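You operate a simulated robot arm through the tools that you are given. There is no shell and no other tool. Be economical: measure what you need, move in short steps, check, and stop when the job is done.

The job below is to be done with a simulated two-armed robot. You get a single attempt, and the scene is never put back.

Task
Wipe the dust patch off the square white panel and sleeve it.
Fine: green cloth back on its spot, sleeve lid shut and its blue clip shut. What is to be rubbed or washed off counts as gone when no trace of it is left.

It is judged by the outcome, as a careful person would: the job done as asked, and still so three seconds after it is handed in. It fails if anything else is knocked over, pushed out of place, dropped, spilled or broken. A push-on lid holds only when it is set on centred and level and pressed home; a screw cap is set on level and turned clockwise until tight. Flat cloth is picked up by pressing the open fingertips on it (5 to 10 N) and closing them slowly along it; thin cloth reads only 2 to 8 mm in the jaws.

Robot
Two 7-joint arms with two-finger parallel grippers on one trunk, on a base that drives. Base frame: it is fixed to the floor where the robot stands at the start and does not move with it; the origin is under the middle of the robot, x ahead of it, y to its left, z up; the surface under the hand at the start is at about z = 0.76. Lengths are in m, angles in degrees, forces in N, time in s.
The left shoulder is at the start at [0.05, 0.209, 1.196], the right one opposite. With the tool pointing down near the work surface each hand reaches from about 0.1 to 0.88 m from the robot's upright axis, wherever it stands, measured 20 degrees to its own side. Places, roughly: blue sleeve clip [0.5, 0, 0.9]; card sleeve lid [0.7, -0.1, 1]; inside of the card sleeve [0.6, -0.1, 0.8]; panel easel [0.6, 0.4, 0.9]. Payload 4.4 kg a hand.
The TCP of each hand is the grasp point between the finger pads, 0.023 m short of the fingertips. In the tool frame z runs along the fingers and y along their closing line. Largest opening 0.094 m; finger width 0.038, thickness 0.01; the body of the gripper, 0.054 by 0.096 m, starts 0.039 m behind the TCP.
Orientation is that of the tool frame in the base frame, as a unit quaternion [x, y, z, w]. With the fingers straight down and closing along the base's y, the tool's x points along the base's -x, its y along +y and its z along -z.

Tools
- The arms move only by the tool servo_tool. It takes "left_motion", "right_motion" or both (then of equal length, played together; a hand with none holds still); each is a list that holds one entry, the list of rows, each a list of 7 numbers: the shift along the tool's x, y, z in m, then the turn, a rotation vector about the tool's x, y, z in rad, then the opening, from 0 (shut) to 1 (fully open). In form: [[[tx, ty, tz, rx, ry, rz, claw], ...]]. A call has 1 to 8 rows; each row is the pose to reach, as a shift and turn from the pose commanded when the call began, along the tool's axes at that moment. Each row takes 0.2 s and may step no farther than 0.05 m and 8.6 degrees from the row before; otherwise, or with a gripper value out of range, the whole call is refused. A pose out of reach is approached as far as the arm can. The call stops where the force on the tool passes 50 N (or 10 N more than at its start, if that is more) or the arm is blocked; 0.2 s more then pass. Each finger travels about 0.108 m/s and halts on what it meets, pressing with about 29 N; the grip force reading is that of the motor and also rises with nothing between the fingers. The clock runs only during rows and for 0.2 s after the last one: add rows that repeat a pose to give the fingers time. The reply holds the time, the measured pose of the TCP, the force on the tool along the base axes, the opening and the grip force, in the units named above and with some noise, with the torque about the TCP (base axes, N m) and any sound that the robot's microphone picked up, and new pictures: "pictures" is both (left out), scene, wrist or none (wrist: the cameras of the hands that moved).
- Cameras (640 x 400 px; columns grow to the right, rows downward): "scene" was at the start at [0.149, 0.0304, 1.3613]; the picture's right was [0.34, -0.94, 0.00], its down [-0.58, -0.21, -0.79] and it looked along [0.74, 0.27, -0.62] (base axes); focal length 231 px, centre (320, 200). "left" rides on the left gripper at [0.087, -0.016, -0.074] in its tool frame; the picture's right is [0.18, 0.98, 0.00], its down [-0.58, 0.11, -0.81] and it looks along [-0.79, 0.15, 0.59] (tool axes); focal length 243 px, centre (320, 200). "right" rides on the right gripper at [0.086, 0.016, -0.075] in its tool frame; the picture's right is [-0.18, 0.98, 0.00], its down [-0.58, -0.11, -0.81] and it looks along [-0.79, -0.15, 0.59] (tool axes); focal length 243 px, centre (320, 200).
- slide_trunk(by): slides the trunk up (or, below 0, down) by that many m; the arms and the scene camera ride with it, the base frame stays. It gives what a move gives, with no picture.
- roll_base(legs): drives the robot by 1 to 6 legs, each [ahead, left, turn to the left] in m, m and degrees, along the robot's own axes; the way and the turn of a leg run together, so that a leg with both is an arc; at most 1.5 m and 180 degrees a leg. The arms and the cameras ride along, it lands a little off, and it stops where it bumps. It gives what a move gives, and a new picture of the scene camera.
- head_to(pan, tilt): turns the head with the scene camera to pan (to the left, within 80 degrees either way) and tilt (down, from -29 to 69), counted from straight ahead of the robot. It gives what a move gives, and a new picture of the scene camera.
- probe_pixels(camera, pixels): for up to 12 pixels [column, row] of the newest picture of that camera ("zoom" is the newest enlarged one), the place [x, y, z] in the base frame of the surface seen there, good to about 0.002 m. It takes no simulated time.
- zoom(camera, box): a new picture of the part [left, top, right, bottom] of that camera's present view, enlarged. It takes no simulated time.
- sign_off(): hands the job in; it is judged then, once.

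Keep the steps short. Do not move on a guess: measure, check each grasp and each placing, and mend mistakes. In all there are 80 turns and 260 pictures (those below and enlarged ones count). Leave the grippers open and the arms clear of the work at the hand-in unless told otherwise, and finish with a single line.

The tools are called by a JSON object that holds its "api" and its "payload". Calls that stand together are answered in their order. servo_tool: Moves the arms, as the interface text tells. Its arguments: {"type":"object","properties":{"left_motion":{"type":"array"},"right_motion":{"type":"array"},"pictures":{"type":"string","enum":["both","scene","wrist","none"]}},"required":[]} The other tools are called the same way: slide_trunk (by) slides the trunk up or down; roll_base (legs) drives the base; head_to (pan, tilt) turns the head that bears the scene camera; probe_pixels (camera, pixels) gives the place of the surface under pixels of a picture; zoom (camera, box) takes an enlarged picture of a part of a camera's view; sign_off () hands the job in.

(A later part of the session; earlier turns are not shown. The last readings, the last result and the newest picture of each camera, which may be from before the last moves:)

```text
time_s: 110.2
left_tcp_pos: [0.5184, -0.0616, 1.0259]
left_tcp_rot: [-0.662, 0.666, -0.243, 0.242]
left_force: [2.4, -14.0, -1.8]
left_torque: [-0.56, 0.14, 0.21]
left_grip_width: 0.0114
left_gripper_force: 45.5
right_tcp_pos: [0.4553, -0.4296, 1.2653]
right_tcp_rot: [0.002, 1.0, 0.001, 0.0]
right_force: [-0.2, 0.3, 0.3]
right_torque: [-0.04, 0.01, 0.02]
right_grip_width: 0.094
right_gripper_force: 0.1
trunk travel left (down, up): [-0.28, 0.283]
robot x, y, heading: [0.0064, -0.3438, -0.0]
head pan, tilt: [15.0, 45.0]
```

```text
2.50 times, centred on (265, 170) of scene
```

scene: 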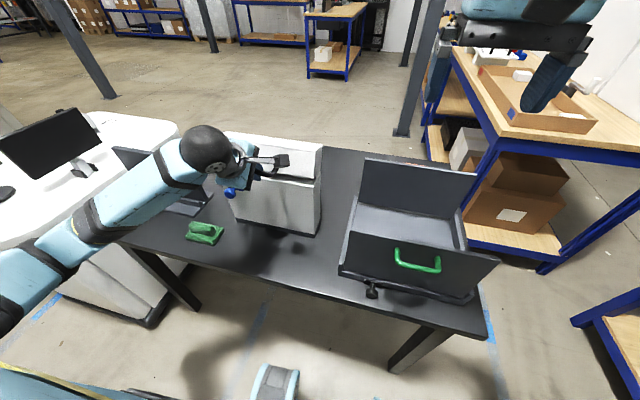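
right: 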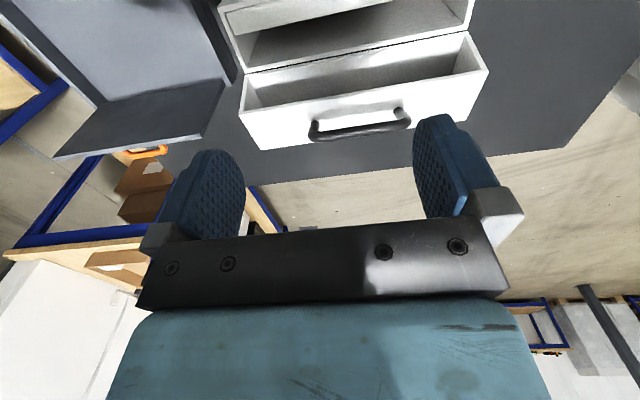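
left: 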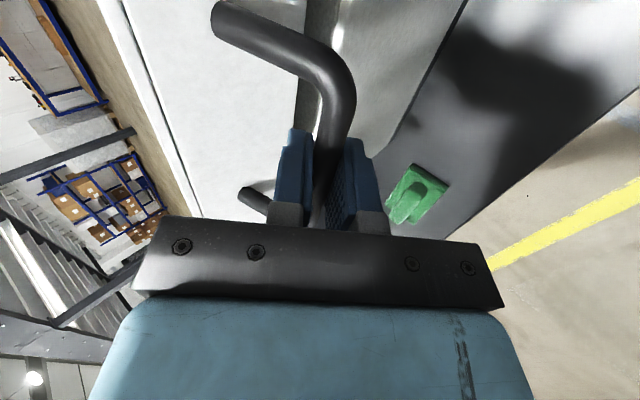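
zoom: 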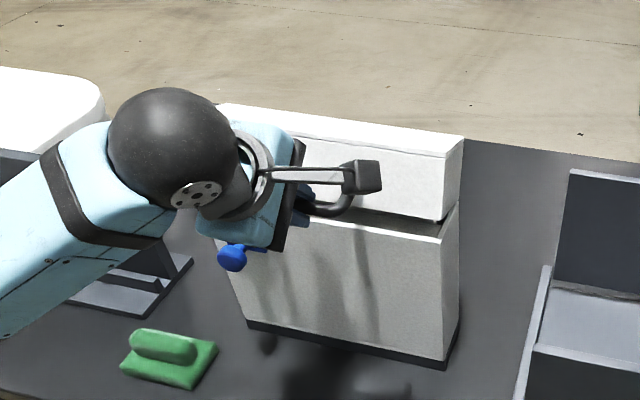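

It's almost closed. I'll finish the arc to 90° with a slight press and relax sideways.

{"api": "servo_tool", "payload": {"left_motion": [[[0.0015, 0.0046, 0.0022, 0.022, 0, 0, 0], [0.0015, 0.0092, 0.0046, 0.044, 0, 0, 0], [0.0015, 0.0136, 0.0073, 0.065, 0, 0, 0], [0.0015, 0.0179, 0.0101, 0.087, 0, 0, 0], [0.0015, 0.02, 0.0115, 0.087, 0, 0, 0]]]}}

{"api": "zoom", "payload": {"camera": "scene", "box": [190, 90, 340, 250]}}

```text
time_s: 111.4
left_tcp_pos: [0.511, -0.0607, 1.0044]
left_tcp_rot: [-0.653, 0.654, -0.271, 0.27]
left_force: [5.0, -3.2, 0.7]
left_torque: [0.09, -0.16, 0.45]
left_grip_width: 0.0113
left_gripper_force: 45.0
right_tcp_pos: [0.4561, -0.4286, 1.2645]
right_tcp_rot: [0.0, 1.0, 0.001, 0.0]
right_force: [-0.4, 0.5, -0.8]
right_torque: [0.02, 0.0, -0.01]
right_grip_width: 0.0941
right_gripper_force: 0.1
trunk travel left (down, up): [-0.28, 0.283]
robot x, y, heading: [-0.0012, -0.3401, -0.1]
head pan, tilt: [15.0, 45.0]
```

scene: 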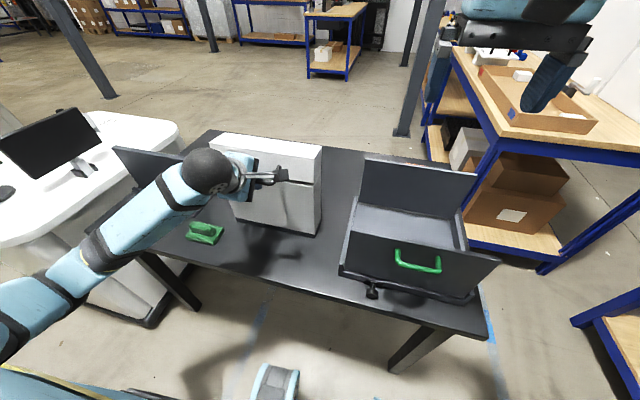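
left: 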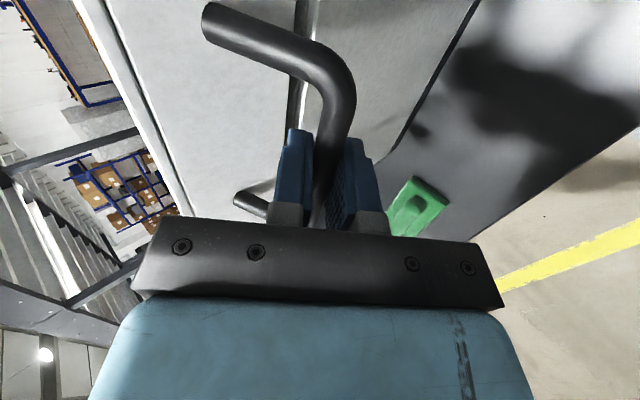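

```text
2.50 times, centred on (265, 170) of scene
```

zoom: 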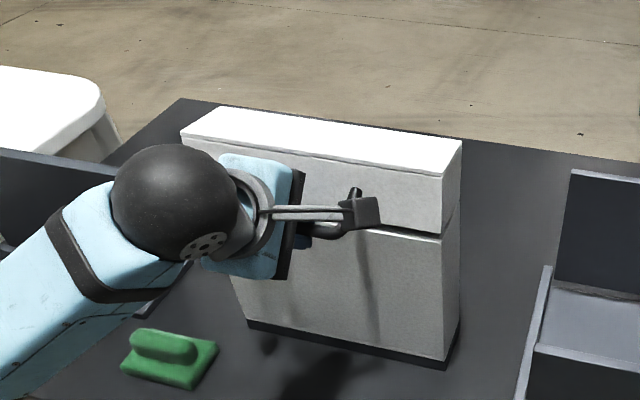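

It's nearly shut. I'll press down a few millimetres more and read the force.

{"api": "servo_tool", "payload": {"left_motion": [[[0, 0.0018, 0.0018, 0, 0, 0, 0], [0, 0.0035, 0.0035, 0, 0, 0, 0], [0, 0.0052, 0.0052, 0, 0, 0, 0]]], "pictures": "none"}}

{"api": "zoom", "payload": {"camera": "scene", "box": [250, 120, 330, 200]}}

{"api": "probe_pixels", "payload": {"camera": "zoom", "pixels": [[520, 60], [440, 30], [470, 150], [470, 185], [470, 200], [500, 130], [420, 180], [440, 60]]}}

```text
time_s: 112.2
left_tcp_pos: [0.5095, -0.0612, 0.9969]
left_tcp_rot: [-0.653, 0.653, -0.272, 0.271]
left_force: [-9.3, 5.8, 3.2]
left_torque: [-0.18, -0.1, 0.19]
left_grip_width: 0.0115
left_gripper_force: 44.9
right_tcp_pos: [0.4535, -0.4277, 1.2674]
right_tcp_rot: [0.001, 1.0, 0.0, 0.001]
right_force: [-0.3, -0.1, 0.2]
right_torque: [0.0, -0.02, 0.01]
right_grip_width: 0.0941
right_gripper_force: 0.0
trunk travel left (down, up): [-0.28, 0.283]
robot x, y, heading: [0.0007, -0.3441, -0.3]
head pan, tilt: [15.0, 45.0]
```

```text
5.00 times, centred on (290, 160) of scene
```

zoom: 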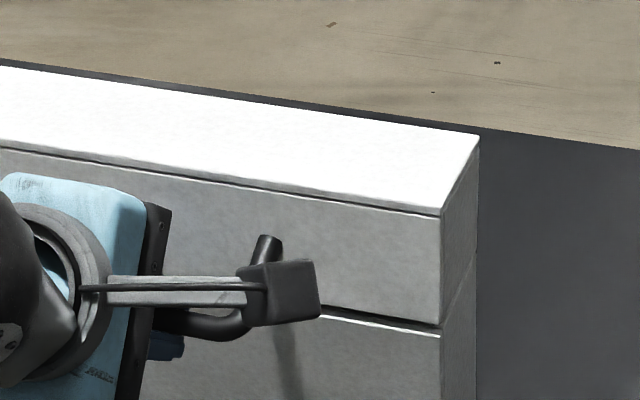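

```text
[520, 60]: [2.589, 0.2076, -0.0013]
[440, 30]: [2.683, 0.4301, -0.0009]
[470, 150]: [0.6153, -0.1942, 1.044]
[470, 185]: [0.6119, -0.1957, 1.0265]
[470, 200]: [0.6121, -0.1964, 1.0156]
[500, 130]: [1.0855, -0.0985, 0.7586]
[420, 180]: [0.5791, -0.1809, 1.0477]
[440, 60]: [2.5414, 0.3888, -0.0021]
```

{"api": "probe_pixels", "payload": {"camera": "zoom", "pixels": [[400, 200], [440, 135], [300, 180], [350, 120], [200, 160], [250, 105], [430, 312], [430, 324], [430, 338], [400, 305], [400, 330]]}}

```text
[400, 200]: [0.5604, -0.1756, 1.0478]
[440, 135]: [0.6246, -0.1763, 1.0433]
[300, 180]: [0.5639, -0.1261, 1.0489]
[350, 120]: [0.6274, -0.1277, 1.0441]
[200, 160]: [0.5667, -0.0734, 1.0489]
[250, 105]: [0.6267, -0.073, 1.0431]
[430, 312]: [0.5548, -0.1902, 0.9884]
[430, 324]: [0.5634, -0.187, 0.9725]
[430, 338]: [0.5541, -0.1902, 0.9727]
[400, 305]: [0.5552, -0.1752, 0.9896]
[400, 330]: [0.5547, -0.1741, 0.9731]
```

The lid top is still about 5° high at the front, and the bar slipped slightly in the fingers. I'll release the handle partly, back out along the fingers, and then press the lid down from above.

{"api": "servo_tool", "payload": {"left_motion": [[[0, 0, 0, 0, 0, 0, 0.2], [0, 0, 0, 0, 0, 0, 0.4], [0, 0, -0.02, 0, 0, 0, 0.4], [0, 0, -0.05, 0, 0, 0, 0.4], [0, 0, -0.09, 0, 0, 0, 0.4], [0, 0, -0.13, 0, 0, 0, 0.4]]]}}

{"api": "zoom", "payload": {"camera": "scene", "box": [210, 110, 340, 240]}}

{"api": "probe_pixels", "payload": {"camera": "zoom", "pixels": [[420, 175], [440, 120], [430, 170], [300, 140], [320, 95], [440, 235], [430, 220]]}}

```text
time_s: 113.6
left_tcp_pos: [0.4602, -0.0641, 1.0886]
left_tcp_rot: [-0.652, 0.654, -0.272, 0.27]
left_force: [0.0, 0.1, -0.3]
left_torque: [0.0, 0.02, -0.01]
left_grip_width: 0.0377
left_gripper_force: 0.0
left hand out of reach, approached as far as the arm can: row 5, 6
right_tcp_pos: [0.456, -0.4276, 1.2669]
right_tcp_rot: [0.001, 1.0, -0.001, 0.0]
right_force: [0.3, 0.3, 0.0]
right_torque: [-0.02, -0.02, 0.0]
right_grip_width: 0.0939
right_gripper_force: 0.0
trunk travel left (down, up): [-0.28, 0.283]
robot x, y, heading: [-0.0014, -0.3418, -0.0]
head pan, tilt: [15.0, 45.0]
```

scene: 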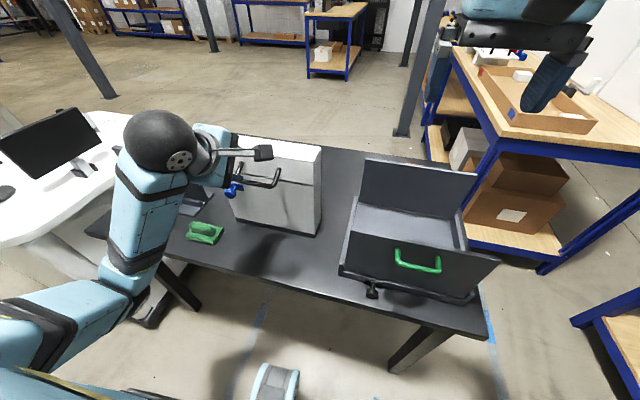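
left: 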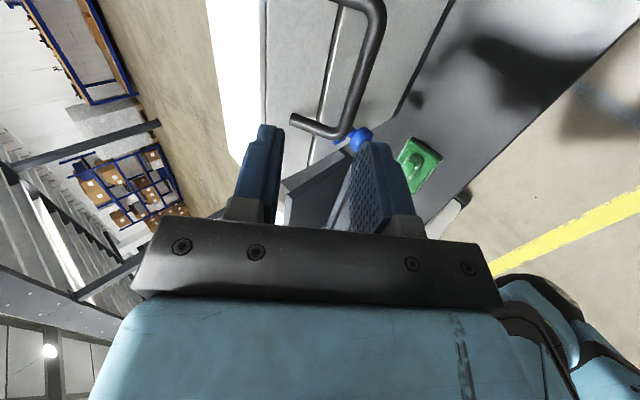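

```text
3.08 times, centred on (275, 175) of scene
```

zoom: 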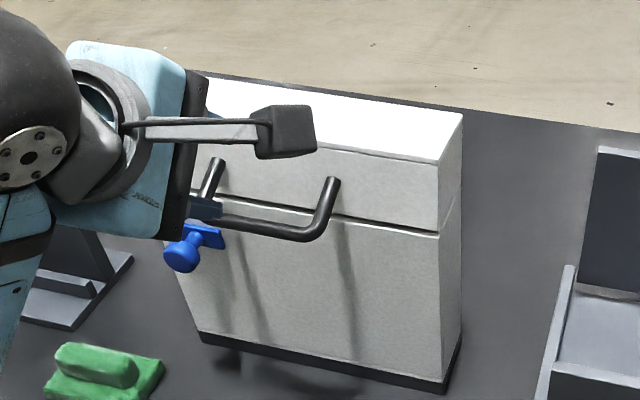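

```text
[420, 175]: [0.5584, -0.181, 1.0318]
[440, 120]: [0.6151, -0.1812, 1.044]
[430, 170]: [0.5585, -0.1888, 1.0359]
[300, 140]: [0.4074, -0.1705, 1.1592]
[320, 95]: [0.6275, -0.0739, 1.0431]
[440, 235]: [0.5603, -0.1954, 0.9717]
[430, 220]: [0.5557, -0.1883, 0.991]
```

The lid dropped shut. I'll clear the hand upward while untilting it, then examine the lid and clip.

{"api": "servo_tool", "payload": {"left_motion": [[[0, -0.012, -0.012, -0.131, 0, 0, 0.4], [0, -0.024, -0.024, -0.262, 0, 0, 0.4], [0, -0.036, -0.036, -0.393, 0, 0, 0.6], [0, -0.048, -0.048, -0.524, 0, 0, 0.8], [0, -0.06, -0.06, -0.655, 0, 0, 1], [0, -0.07, -0.07, -0.785, 0, 0, 1]]], "pictures": "none"}}

{"api": "servo_tool", "payload": {"left_motion": [[[-0.04, 0.015, 0, 0, 0, 0, 1], [-0.08, 0.03, 0, 0, 0, 0, 1], [-0.12, 0.03, 0, 0, 0, 0, 1], [-0.16, 0.03, 0, 0, 0, 0, 1], [-0.2, 0.03, 0, 0, 0, 0, 1], [-0.24, 0.03, 0, 0, 0, 0, 1]]]}}

{"api": "zoom", "payload": {"camera": "scene", "box": [210, 110, 340, 240]}}

{"api": "probe_pixels", "payload": {"camera": "zoom", "pixels": [[420, 152], [440, 120], [250, 125], [260, 95], [320, 135], [330, 100], [430, 220], [430, 245], [200, 225], [215, 240], [222, 235], [182, 250]]}}

```text
time_s: 115.0
left_tcp_pos: [0.4591, -0.0621, 1.1877]
left_tcp_rot: [-0.706, 0.708, 0.0, -0.001]
left_force: [-0.5, 0.1, -0.2]
left_torque: [0.01, -0.01, 0.0]
left_grip_width: 0.0941
left_gripper_force: 0.1
right_tcp_pos: [0.4561, -0.43, 1.267]
right_tcp_rot: [0.001, 1.0, 0.0, 0.0]
right_force: [0.7, -0.4, 0.1]
right_torque: [0.0, 0.0, -0.03]
right_grip_width: 0.0941
right_gripper_force: 0.1
trunk travel left (down, up): [-0.28, 0.283]
robot x, y, heading: [0.0, -0.342, -0.2]
head pan, tilt: [15.0, 45.0]
```

```text
time_s: 116.4
left_tcp_pos: [0.4279, 0.1752, 1.1874]
left_tcp_rot: [-0.706, 0.708, -0.002, 0.0]
left_force: [-0.2, 1.6, 0.9]
left_torque: [0.01, -0.04, -0.01]
left_grip_width: 0.0942
left_gripper_force: 0.1
right_tcp_pos: [0.4539, -0.428, 1.2672]
right_tcp_rot: [0.001, 1.0, 0.0, 0.0]
right_force: [-0.5, -0.2, 0.2]
right_torque: [-0.02, -0.02, 0.0]
right_grip_width: 0.0939
right_gripper_force: 0.0
trunk travel left (down, up): [-0.28, 0.283]
robot x, y, heading: [-0.002, -0.3411, -0.1]
head pan, tilt: [15.0, 45.0]
```

scene: 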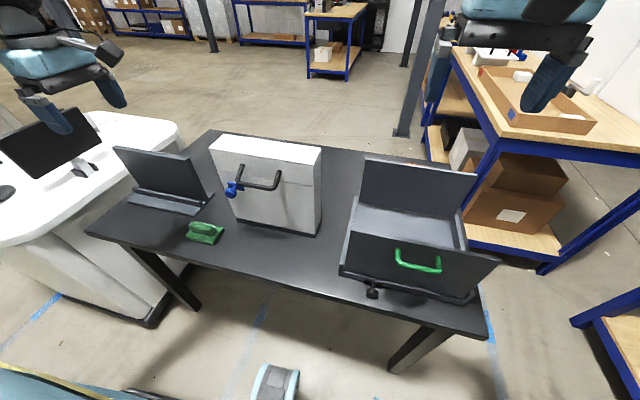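
left: 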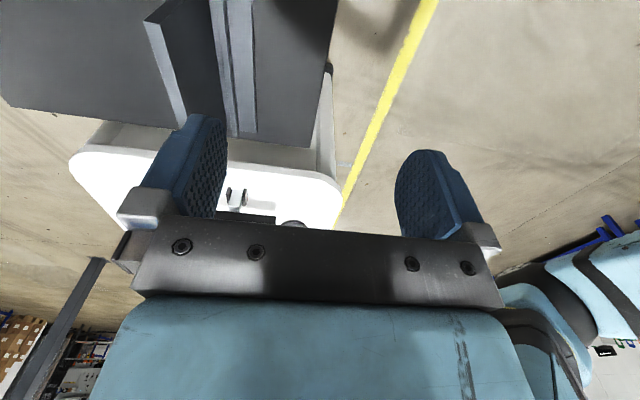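

```text
3.08 times, centred on (275, 175) of scene
```

zoom: 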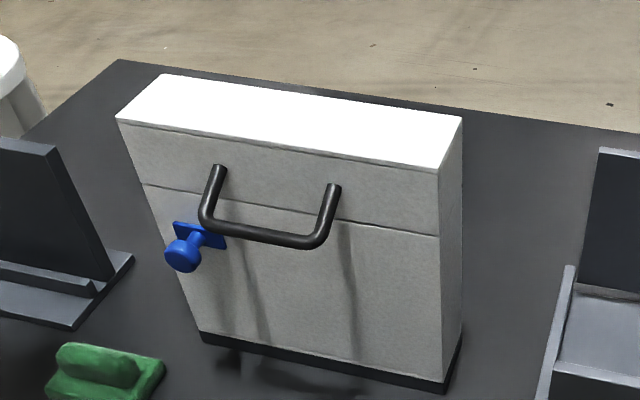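

```text
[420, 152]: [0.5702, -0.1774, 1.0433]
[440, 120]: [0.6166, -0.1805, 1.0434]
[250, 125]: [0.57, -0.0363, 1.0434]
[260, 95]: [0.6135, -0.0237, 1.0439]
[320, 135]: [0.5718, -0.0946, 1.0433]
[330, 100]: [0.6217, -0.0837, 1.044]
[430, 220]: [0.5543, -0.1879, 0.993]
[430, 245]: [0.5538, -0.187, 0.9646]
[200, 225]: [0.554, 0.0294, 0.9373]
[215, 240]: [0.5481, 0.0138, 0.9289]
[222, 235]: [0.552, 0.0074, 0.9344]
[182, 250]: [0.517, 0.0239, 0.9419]
```

The lid is flat and shut, with the top at 1.0435 everywhere. Now I'll take a close look at the blue clip.

{"api": "zoom", "payload": {"camera": "scene", "box": [215, 165, 275, 205]}}

{"api": "probe_pixels", "payload": {"camera": "zoom", "pixels": [[160, 230], [200, 180], [150, 180], [250, 210], [110, 150], [250, 240], [160, 270], [120, 240], [200, 250], [185, 165], [300, 120], [150, 100]]}}

```text
10.00 times, centred on (245, 185) of scene
```

zoom: 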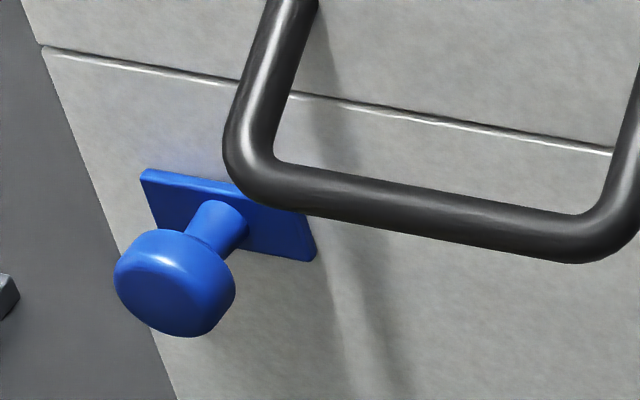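

```text
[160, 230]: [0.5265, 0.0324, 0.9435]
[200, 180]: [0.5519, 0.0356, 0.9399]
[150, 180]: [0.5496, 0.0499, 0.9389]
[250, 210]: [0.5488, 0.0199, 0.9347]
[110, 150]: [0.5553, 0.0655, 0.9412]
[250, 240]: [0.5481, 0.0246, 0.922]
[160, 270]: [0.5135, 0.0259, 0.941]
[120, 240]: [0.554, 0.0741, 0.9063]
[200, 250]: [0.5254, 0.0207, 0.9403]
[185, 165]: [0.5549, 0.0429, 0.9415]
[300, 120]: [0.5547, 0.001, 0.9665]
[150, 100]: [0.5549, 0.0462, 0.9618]
```

The clip is a plate 0.05 m wide at z 0.920–0.942, just below the seam at 0.975, with a knob centred at about (0.515, 0.028, 0.935). It looks like a slide that goes up over the seam. I'll approach with the hand pointing forward, as in the wiping posture: back the base, lower the trunk, and turn the hand.

{"api": "roll_base", "payload": {"legs": [[-0.2, 0, 0]]}}

{"api": "servo_tool", "payload": {"left_motion": [[[0, 0, 0, 0, 0, 0.143, 0.5], [0, 0, 0, 0, 0, 0.286, 0], [0, 0, 0, 0, 0, 0.429, 0], [0, 0, 0, 0, 0, 0.572, 0], [0, 0, 0, 0, 0, 0.715, 0], [0, 0, 0, 0, 0, 0.858, 0], [0, 0, 0, 0, 0, 1.001, 0], [0, 0, 0, 0, 0, 1.144, 0]]], "pictures": "none"}}

{"api": "servo_tool", "payload": {"left_motion": [[[0, 0, 0, 0, 0, 0.143, 0], [0, 0, 0, 0, 0, 0.286, 0], [0, 0, 0, 0, 0, 0.426, 0], [0, 0, 0, 0, 0, 0.426, 0]]], "pictures": "none"}}

{"api": "slide_trunk", "payload": {"by": -0.185}}

```text
time_s: 118.0
left_tcp_pos: [0.2252, 0.175, 1.1882]
left_tcp_rot: [-0.705, 0.709, 0.0, 0.0]
left_force: [-0.4, -0.5, 0.1]
left_torque: [-0.03, -0.02, -0.02]
left_grip_width: 0.0941
left_gripper_force: 0.1
right_tcp_pos: [0.2529, -0.4289, 1.2659]
right_tcp_rot: [0.002, 1.0, 0.0, 0.0]
right_force: [0.4, -0.6, -0.9]
right_torque: [0.01, -0.01, 0.03]
right_grip_width: 0.0943
right_gripper_force: 0.0
trunk travel left (down, up): [-0.28, 0.283]
robot x, y, heading: [-0.2027, -0.3423, -0.3]
head pan, tilt: [15.0, 45.0]
```

scene: 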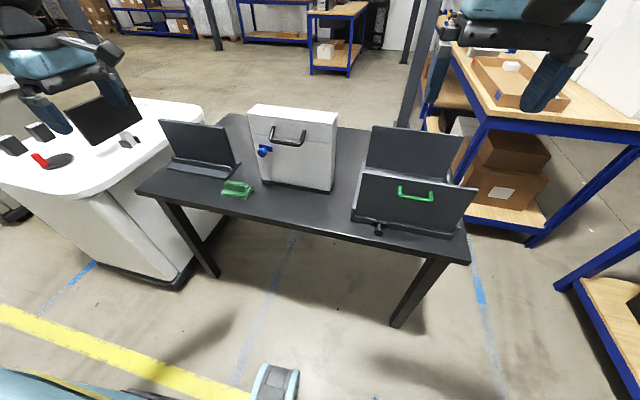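

```text
time_s: 119.8
left_tcp_pos: [0.2274, 0.1752, 1.1875]
left_tcp_rot: [-0.208, 0.978, -0.001, 0.001]
left_force: [0.1, -0.5, -0.3]
left_torque: [0.03, -0.01, -0.02]
left_grip_width: 0.0
left_gripper_force: 28.8
right_tcp_pos: [0.2513, -0.428, 1.267]
right_tcp_rot: [0.002, 1.0, -0.001, -0.001]
right_force: [-0.2, -0.2, -0.2]
right_torque: [-0.01, 0.01, -0.02]
right_grip_width: 0.0939
right_gripper_force: 0.1
trunk travel left (down, up): [-0.28, 0.283]
robot x, y, heading: [-0.2004, -0.3394, -0.0]
head pan, tilt: [15.0, 45.0]
```

```text
time_s: 120.8
left_tcp_pos: [0.2249, 0.1758, 1.1886]
left_tcp_rot: [0.002, 1.0, 0.0, 0.001]
left_force: [-0.3, -0.3, -0.5]
left_torque: [-0.01, 0.0, 0.0]
left_grip_width: 0.0001
left_gripper_force: 28.6
right_tcp_pos: [0.2526, -0.4288, 1.2663]
right_tcp_rot: [0.001, 1.0, 0.0, 0.0]
right_force: [-0.1, -0.7, -0.5]
right_torque: [0.03, 0.0, 0.01]
right_grip_width: 0.094
right_gripper_force: 0.1
trunk travel left (down, up): [-0.28, 0.283]
robot x, y, heading: [-0.2002, -0.338, -0.2]
head pan, tilt: [15.0, 45.0]
```

```text
time_s: 122.9
left_tcp_pos: [0.2255, 0.1757, 1.003]
left_tcp_rot: [0.001, 1.0, 0.0, 0.001]
left_force: [-0.2, 0.5, -0.7]
left_torque: [0.0, -0.04, 0.01]
left_grip_width: 0.0
left_gripper_force: 29.4
right_tcp_pos: [0.2523, -0.4284, 1.0823]
right_tcp_rot: [0.001, 1.0, 0.001, 0.0]
right_force: [0.1, -0.5, 0.3]
right_torque: [0.02, 0.0, 0.0]
right_grip_width: 0.0936
right_gripper_force: 0.0
trunk travel left (down, up): [-0.095, 0.468]
robot x, y, heading: [-0.2045, -0.34, -0.2]
head pan, tilt: [15.0, 45.0]
```

Now I'll pitch the closed hand forward.

{"api": "servo_tool", "payload": {"left_motion": [[[0, 0, 0, 0, -0.143, 0, 0], [0, 0, 0, 0, -0.286, 0, 0], [0, 0, 0, 0, -0.429, 0, 0], [0, 0, 0, 0, -0.572, 0, 0], [0, 0, 0, 0, -0.715, 0, 0], [0, 0, 0, 0, -0.858, 0, 0], [0, 0, 0, 0, -1.001, 0, 0], [0, 0, 0, 0, -1.144, 0, 0]]], "pictures": "none"}}

{"api": "servo_tool", "payload": {"left_motion": [[[0, 0, 0, 0, -0.143, 0, 0], [0, 0, 0, 0, -0.286, 0, 0], [0, 0, 0, 0, -0.426, 0, 0], [0, 0, 0, 0, -0.426, 0, 0]]], "pictures": "scene"}}

```text
time_s: 124.7
left_tcp_pos: [0.2266, 0.1757, 1.0037]
left_tcp_rot: [0.001, 0.84, -0.002, 0.543]
left_force: [-0.1, 0.0, -0.5]
left_torque: [0.0, -0.01, -0.04]
left_grip_width: 0.0
left_gripper_force: 29.0
right_tcp_pos: [0.2523, -0.4282, 1.0812]
right_tcp_rot: [0.002, 1.0, 0.0, 0.0]
right_force: [0.6, 0.0, 0.5]
right_torque: [-0.03, 0.01, -0.03]
right_grip_width: 0.094
right_gripper_force: 0.1
trunk travel left (down, up): [-0.095, 0.468]
robot x, y, heading: [-0.2019, -0.3413, -0.1]
head pan, tilt: [15.0, 45.0]
```

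```text
time_s: 125.7
left_tcp_pos: [0.227, 0.1743, 1.0032]
left_tcp_rot: [0.0, 0.706, -0.001, 0.708]
left_force: [0.9, 0.1, -0.5]
left_torque: [0.0, -0.01, -0.01]
left_grip_width: 0.0002
left_gripper_force: 29.2
right_tcp_pos: [0.2523, -0.4286, 1.0813]
right_tcp_rot: [0.002, 1.0, 0.0, 0.0]
right_force: [0.3, 0.2, -0.1]
right_torque: [0.0, 0.0, -0.02]
right_grip_width: 0.094
right_gripper_force: 0.0
trunk travel left (down, up): [-0.095, 0.468]
robot x, y, heading: [-0.2012, -0.3402, -0.3]
head pan, tilt: [15.0, 45.0]
```

scene: 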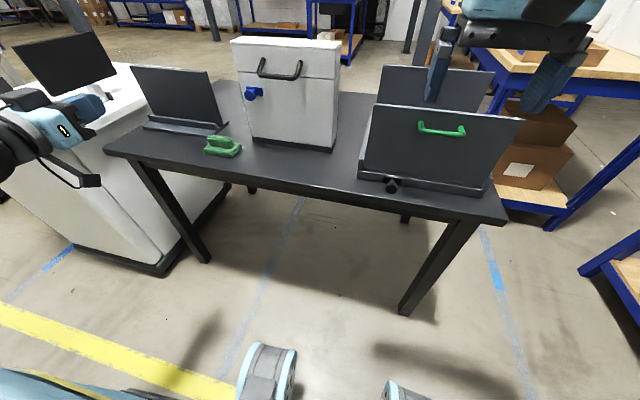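

The hand points forward. I'll move it to just in front of and below the knob, with the fingertips at x of about 0.51.

{"api": "servo_tool", "payload": {"left_motion": [[[0, -0.04, 0, 0, 0, 0, 0], [0, -0.08, 0.02, 0, 0, 0, 0], [0.01, -0.12, 0.05, 0, 0, 0, 0], [0.03, -0.147, 0.085, 0, 0, 0, 0], [0.05, -0.147, 0.125, 0, 0, 0, 0], [0.07, -0.147, 0.165, 0, 0, 0, 0], [0.09, -0.147, 0.21, 0, 0, 0, 0], [0.108, -0.147, 0.25, 0, 0, 0, 0]]]}}

{"api": "zoom", "payload": {"camera": "scene", "box": [210, 60, 310, 140]}}

```text
refused: row 3 steps farther than a row can; nothing moved
```

```text
5.00 times, centred on (260, 100) of scene
```

zoom: 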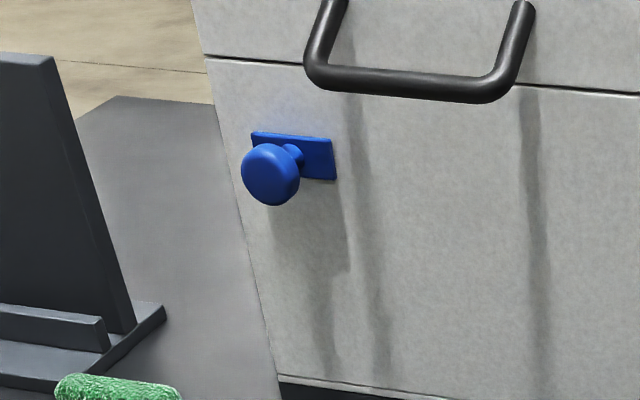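

{"api": "probe_pixels", "payload": {"camera": "zoom", "pixels": [[270, 172], [245, 172], [295, 185], [270, 147], [272, 202], [300, 160], [255, 135], [332, 142], [335, 178], [312, 75]]}}

{"api": "servo_tool", "payload": {"left_motion": [[[0, -0.04, 0, 0, 0, 0, 0], [0, -0.08, 0.01, 0, 0, 0, 0], [0.01, -0.115, 0.035, 0, 0, 0, 0], [0.03, -0.147, 0.065, 0, 0, 0, 0], [0.05, -0.147, 0.105, 0, 0, 0, 0], [0.07, -0.147, 0.145, 0, 0, 0, 0], [0.09, -0.147, 0.19, 0, 0, 0, 0], [0.108, -0.147, 0.23, 0, 0, 0, 0]]]}}

{"api": "zoom", "payload": {"camera": "scene", "box": [200, 50, 320, 150]}}

```text
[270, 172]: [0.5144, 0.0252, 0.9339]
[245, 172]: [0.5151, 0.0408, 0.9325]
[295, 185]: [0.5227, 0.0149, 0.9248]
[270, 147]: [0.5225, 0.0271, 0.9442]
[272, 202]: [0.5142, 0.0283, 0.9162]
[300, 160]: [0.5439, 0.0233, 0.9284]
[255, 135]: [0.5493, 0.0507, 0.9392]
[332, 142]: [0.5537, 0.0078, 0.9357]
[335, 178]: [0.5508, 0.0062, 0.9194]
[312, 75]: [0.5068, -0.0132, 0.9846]
```

```text
time_s: 127.5
left_tcp_pos: [0.4547, 0.0281, 0.8939]
left_tcp_rot: [0.001, 0.707, -0.002, 0.707]
left_force: [0.2, -0.3, -0.7]
left_torque: [-0.04, 0.01, -0.01]
left_grip_width: 0.0001
left_gripper_force: 28.7
left hand out of reach, approached as far as the arm can: row 1, 2, 3
right_tcp_pos: [0.2535, -0.4281, 1.0824]
right_tcp_rot: [0.002, 1.0, 0.0, -0.001]
right_force: [-0.2, 0.0, 0.8]
right_torque: [0.0, 0.01, -0.03]
right_grip_width: 0.0942
right_gripper_force: 0.0
trunk travel left (down, up): [-0.095, 0.468]
robot x, y, heading: [-0.1996, -0.341, -0.1]
head pan, tilt: [15.0, 45.0]
```

scene: 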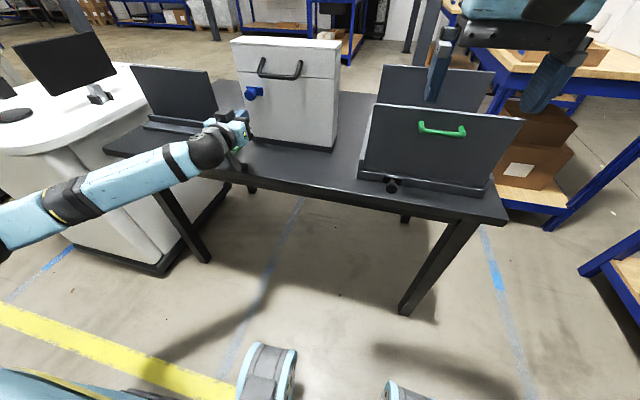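
left: 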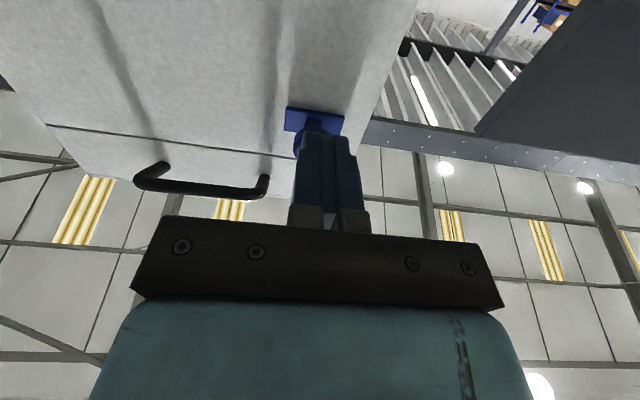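

```text
4.00 times, centred on (260, 100) of scene
```

zoom: 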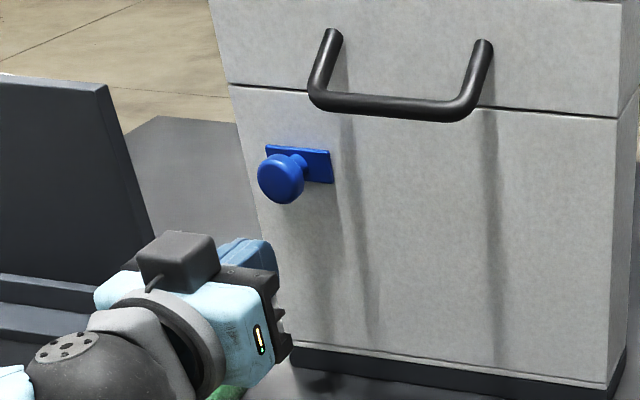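

The knob's bottom is at z of about 0.915. I'll go 6 mm lower, slide in under the knob to a tip x of about 0.533, and look.

{"api": "servo_tool", "payload": {"left_motion": [[[0.006, 0, 0, 0, 0, 0, 0], [0.006, 0, 0.03, 0, 0, 0, 0], [0.006, 0, 0.055, 0, 0, 0, 0], [0.006, 0, 0.055, 0, 0, 0, 0]]]}}

{"api": "zoom", "payload": {"camera": "scene", "box": [210, 60, 310, 140]}}

```text
time_s: 128.5
left_tcp_pos: [0.5095, 0.0278, 0.8879]
left_tcp_rot: [0.001, 0.706, -0.002, 0.708]
left_force: [0.1, 0.3, -0.2]
left_torque: [-0.01, 0.02, 0.0]
left_grip_width: 0.0002
left_gripper_force: 28.6
right_tcp_pos: [0.2528, -0.4284, 1.081]
right_tcp_rot: [0.001, 1.0, 0.0, 0.0]
right_force: [-0.4, -0.2, 0.1]
right_torque: [-0.01, -0.01, -0.03]
right_grip_width: 0.0939
right_gripper_force: 0.1
trunk travel left (down, up): [-0.095, 0.468]
robot x, y, heading: [-0.2011, -0.3403, -0.2]
head pan, tilt: [15.0, 45.0]
```

scene: 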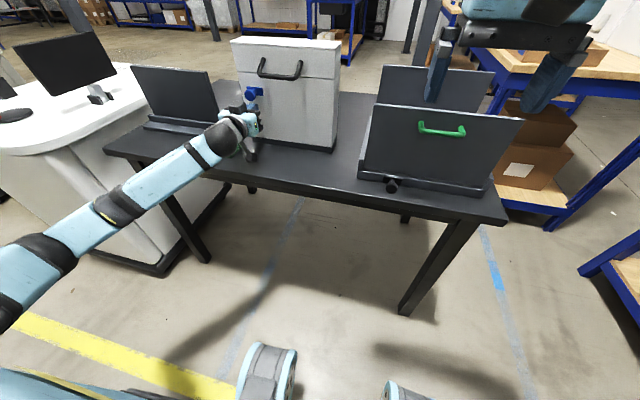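
left: 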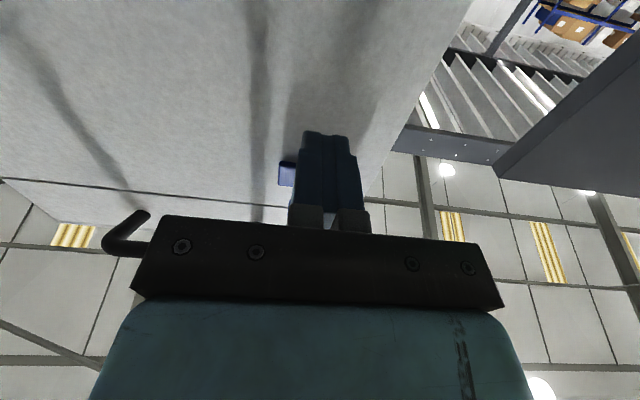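

```text
5.00 times, centred on (260, 100) of scene
```

zoom: 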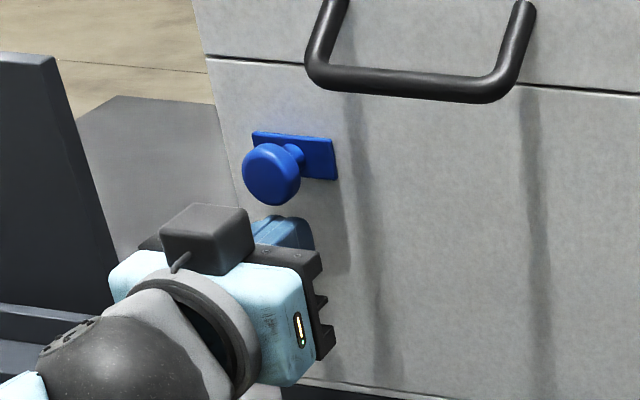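

The fingers are under the knob. I'll push up in small steps and watch the force and the clip's position.

{"api": "servo_tool", "payload": {"left_motion": [[[-0.005, 0, 0, 0, 0, 0, 0], [-0.009, 0, 0, 0, 0, 0, 0], [-0.013, 0, 0, 0, 0, 0, 0], [-0.017, 0, 0, 0, 0, 0, 0]]], "pictures": "none"}}

{"api": "zoom", "payload": {"camera": "scene", "box": [210, 60, 310, 140]}}

```text
time_s: 129.5
left_tcp_pos: [0.511, 0.0282, 0.8973]
left_tcp_rot: [0.0, 0.711, -0.002, 0.703]
left_force: [-20.0, -1.8, -42.1]
left_torque: [0.04, -0.27, -0.06]
left_grip_width: 0.0001
left_gripper_force: 29.0
right_tcp_pos: [0.2546, -0.4269, 1.0797]
right_tcp_rot: [0.002, 1.0, -0.001, -0.002]
right_force: [0.4, -0.1, 0.6]
right_torque: [-0.02, 0.02, -0.01]
right_grip_width: 0.0939
right_gripper_force: 0.1
trunk travel left (down, up): [-0.095, 0.468]
robot x, y, heading: [-0.201, -0.342, 0.2]
head pan, tilt: [15.0, 45.0]
```

```text
5.00 times, centred on (260, 100) of scene
```

zoom: 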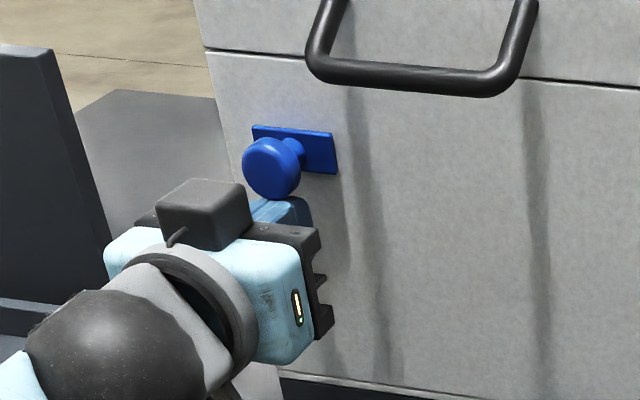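

42 N and the clip did not slide, so it isn't a vertical slide. I'll back off, then grip the knob and try turning it, since it may be a quarter-turn clip.

{"api": "servo_tool", "payload": {"left_motion": [[[-0.005, 0, 0, 0, 0, 0, 0], [0.006, 0, 0, 0, 0, 0, 0], [0.012, 0, -0.02, 0, 0, 0, 0.3], [0.012, 0, -0.06, 0, 0, 0, 0.6], [-0.01, 0, -0.06, 0, 0, 0, 0.6], [-0.026, 0, -0.06, 0, 0, 0, 0.6], [-0.026, 0, -0.06, 0, 0, 0, 0.6]]]}}

{"api": "zoom", "payload": {"camera": "scene", "box": [200, 40, 320, 140]}}

{"api": "probe_pixels", "payload": {"camera": "zoom", "pixels": [[283, 160], [330, 165], [325, 135], [450, 30], [560, 200], [400, 100]]}}

```text
time_s: 129.8
left_tcp_pos: [0.5118, 0.0261, 0.8971]
left_tcp_rot: [0.001, 0.714, -0.001, 0.7]
left_force: [1.0, 1.6, -16.0]
left_torque: [-0.03, 0.04, 0.21]
left_grip_width: 0.0003
left_gripper_force: 29.1
right_tcp_pos: [0.2531, -0.4276, 1.0815]
right_tcp_rot: [0.002, 1.0, 0.0, -0.001]
right_force: [0.1, 0.0, 0.1]
right_torque: [-0.03, 0.01, 0.0]
right_grip_width: 0.0938
right_gripper_force: 0.1
trunk travel left (down, up): [-0.095, 0.468]
robot x, y, heading: [-0.2018, -0.3395, -0.1]
head pan, tilt: [15.0, 45.0]
stopped in row 1 (left hand): the force on the tool passed its limit at 60 N (the readings are from after the stop); the commanded pose is now the measured one
```

scene: 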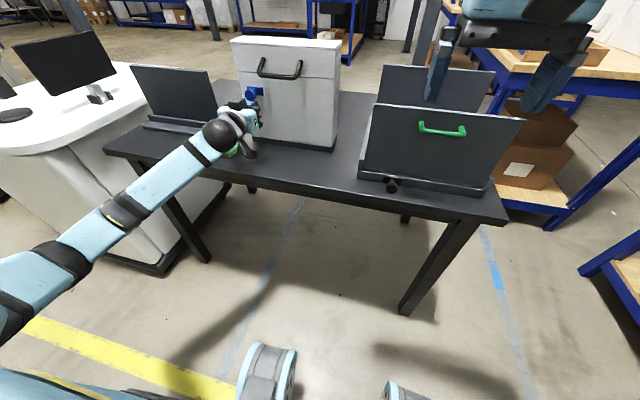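
left: 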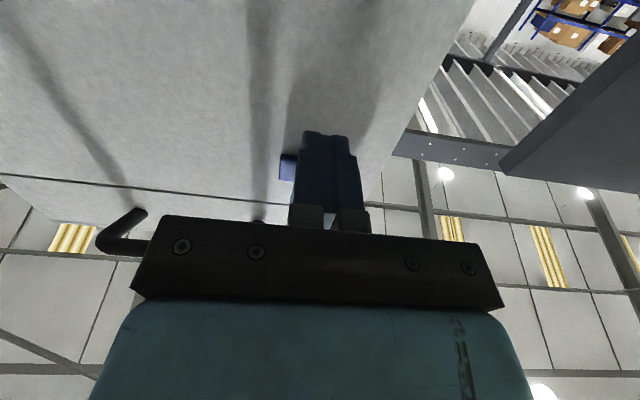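

```text
4.00 times, centred on (260, 90) of scene
```

zoom: 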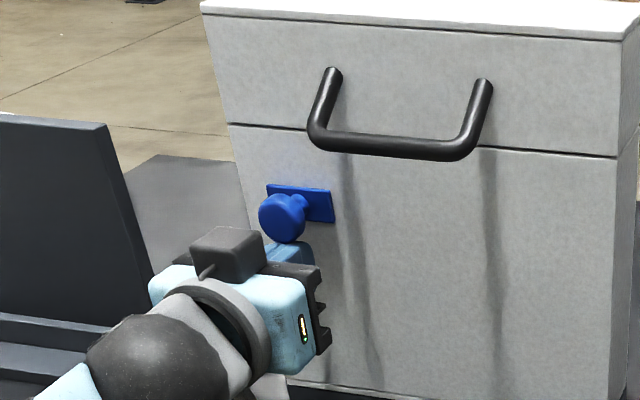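

```text
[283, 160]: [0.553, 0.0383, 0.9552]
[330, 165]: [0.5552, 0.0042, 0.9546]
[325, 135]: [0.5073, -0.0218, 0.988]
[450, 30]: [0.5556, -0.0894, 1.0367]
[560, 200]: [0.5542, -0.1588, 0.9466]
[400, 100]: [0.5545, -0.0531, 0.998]
```

I'll retreat properly: down, back, open and up to the knob's height.

{"api": "servo_tool", "payload": {"left_motion": [[[0.008, 0.001, 0, 0, -0.02, 0, 0], [0.008, 0.002, -0.03, 0, -0.02, 0, 0], [0.008, 0.002, -0.065, 0, -0.02, 0, 0.3], [-0.01, 0.002, -0.065, 0, -0.02, 0, 0.6], [-0.034, 0.002, -0.065, 0, -0.02, 0, 0.6], [-0.034, 0.002, -0.065, 0, -0.02, 0, 0.6]]]}}

{"api": "zoom", "payload": {"camera": "scene", "box": [200, 40, 320, 140]}}

```text
time_s: 131.2
left_tcp_pos: [0.445, 0.0292, 0.9354]
left_tcp_rot: [0.002, 0.704, -0.002, 0.71]
left_force: [-0.5, 0.1, -0.2]
left_torque: [-0.01, -0.01, -0.01]
left_grip_width: 0.0564
left_gripper_force: 0.0
right_tcp_pos: [0.2528, -0.4279, 1.0805]
right_tcp_rot: [0.002, 1.0, 0.0, 0.0]
right_force: [-0.7, -0.3, 0.2]
right_torque: [-0.03, 0.02, 0.03]
right_grip_width: 0.0942
right_gripper_force: 0.0
trunk travel left (down, up): [-0.095, 0.468]
robot x, y, heading: [-0.2017, -0.3393, -0.3]
head pan, tilt: [15.0, 45.0]
```

scene: 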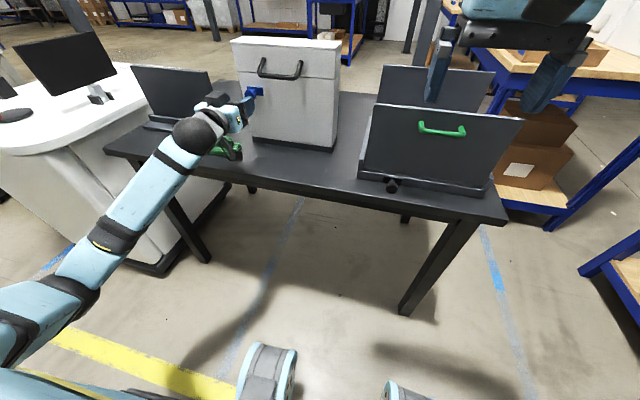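
left: 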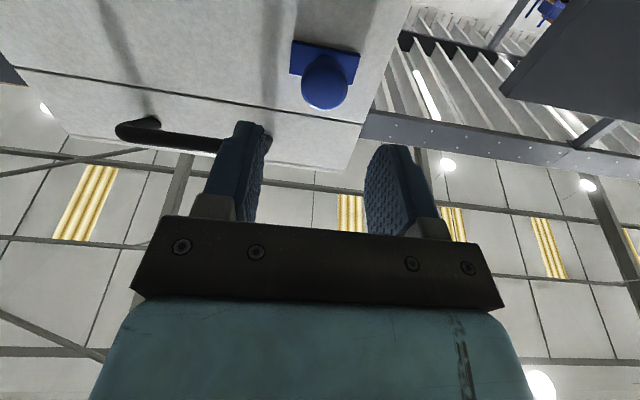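

```text
4.00 times, centred on (260, 90) of scene
```

zoom: 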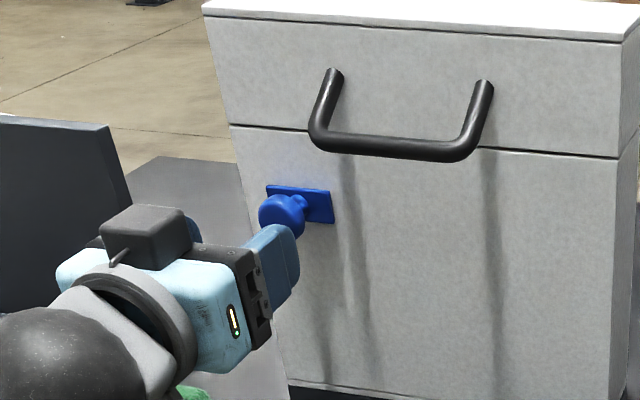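

The knob sits between the open fingers. I'll advance 70 mm so the pads flank it, then close.

{"api": "servo_tool", "payload": {"left_motion": [[[0.004, 0, 0.02, 0, 0.007, 0, 0.6], [0.004, 0, 0.045, 0, 0.007, 0, 0.6], [0.004, 0, 0.06, 0, 0.007, 0, 0.6], [0.004, 0, 0.07, 0, 0.007, 0, 0.6], [0.004, 0, 0.07, 0, 0.007, 0, 0.3], [0.004, 0, 0.07, 0, 0.007, 0, 0.1], [0.004, 0, 0.07, 0, 0.007, 0, 0], [0.004, 0, 0.07, 0, 0.007, 0, 0]]]}}

{"api": "zoom", "payload": {"camera": "scene", "box": [200, 40, 320, 140]}}

```text
time_s: 133.0
left_tcp_pos: [0.5158, 0.0279, 0.9337]
left_tcp_rot: [0.002, 0.707, -0.002, 0.708]
left_force: [4.8, 3.7, 2.3]
left_torque: [-0.02, 0.01, 0.02]
left_grip_width: 0.0289
left_gripper_force: 45.0
right_tcp_pos: [0.2529, -0.4282, 1.0815]
right_tcp_rot: [0.002, 1.0, -0.001, 0.001]
right_force: [0.5, 0.1, -0.4]
right_torque: [0.02, -0.03, -0.02]
right_grip_width: 0.0939
right_gripper_force: 0.1
trunk travel left (down, up): [-0.095, 0.468]
robot x, y, heading: [-0.2059, -0.3399, -0.3]
head pan, tilt: [15.0, 45.0]
```

scene: 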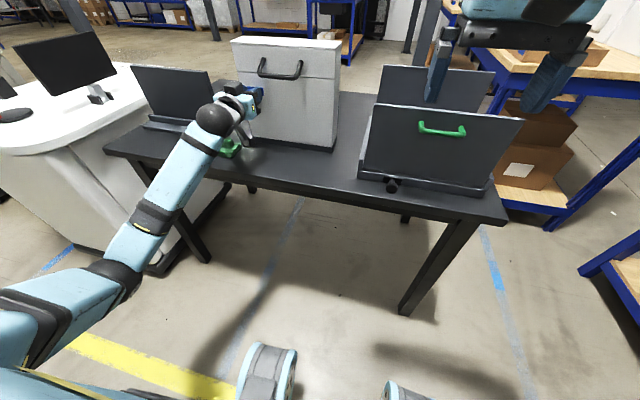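
left: 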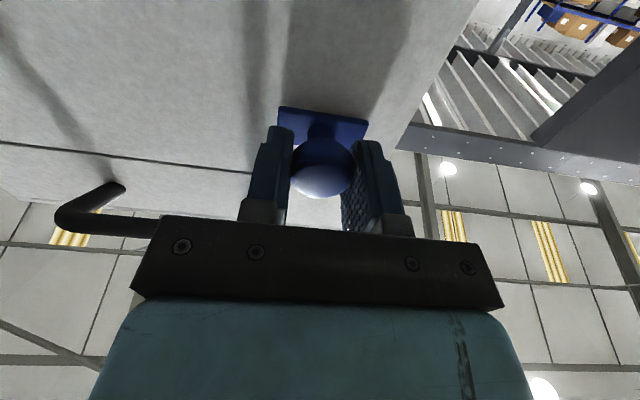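

```text
4.00 times, centred on (260, 90) of scene
```

zoom: 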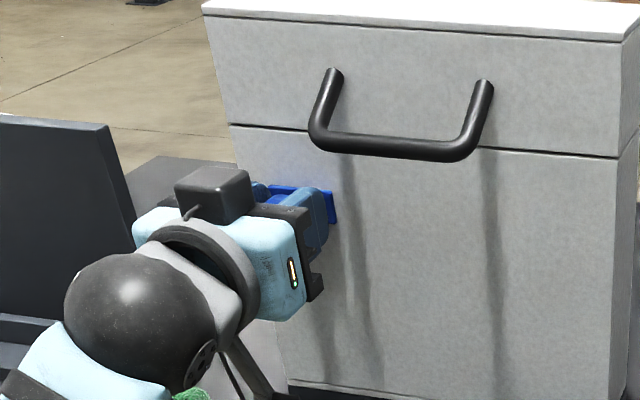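

The knob is gripped at 29 mm. I'll try a small clockwise twist and read the torque.

{"api": "servo_tool", "payload": {"left_motion": [[[0, 0, 0, 0, 0, 0.1, 0], [0, 0, 0, 0, 0, 0.2, 0], [0, 0, 0, 0, 0, 0.3, 0]]], "pictures": "wrist"}}

{"api": "zoom", "payload": {"camera": "scene", "box": [230, 70, 290, 120]}}

```text
time_s: 133.8
left_tcp_pos: [0.5159, 0.0272, 0.9317]
left_tcp_rot: [0.107, 0.699, 0.105, 0.7]
left_force: [2.1, 2.3, -1.8]
left_torque: [-0.42, 0.21, -0.01]
left_grip_width: 0.028
left_gripper_force: 45.2
right_tcp_pos: [0.2536, -0.4284, 1.0822]
right_tcp_rot: [0.002, 1.0, 0.0, 0.0]
right_force: [0.4, 0.1, 0.4]
right_torque: [0.0, -0.01, 0.03]
right_grip_width: 0.094
right_gripper_force: 0.0
trunk travel left (down, up): [-0.095, 0.468]
robot x, y, heading: [-0.2029, -0.3393, -0.1]
head pan, tilt: [15.0, 45.0]
```

left: 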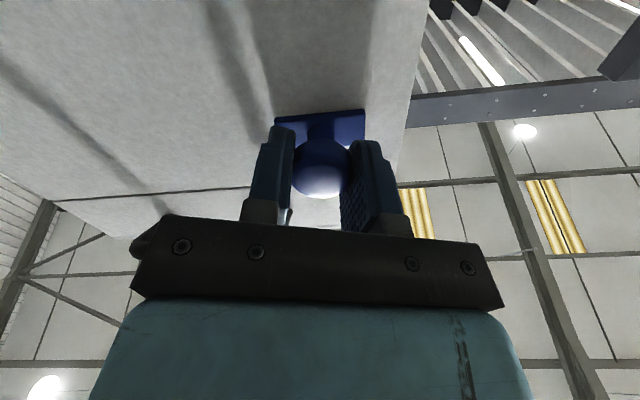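

```text
8.00 times, centred on (260, 95) of scene
5 turns are left
```

zoom: 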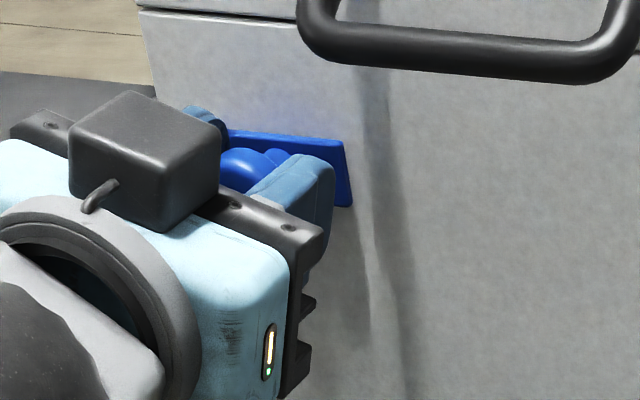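

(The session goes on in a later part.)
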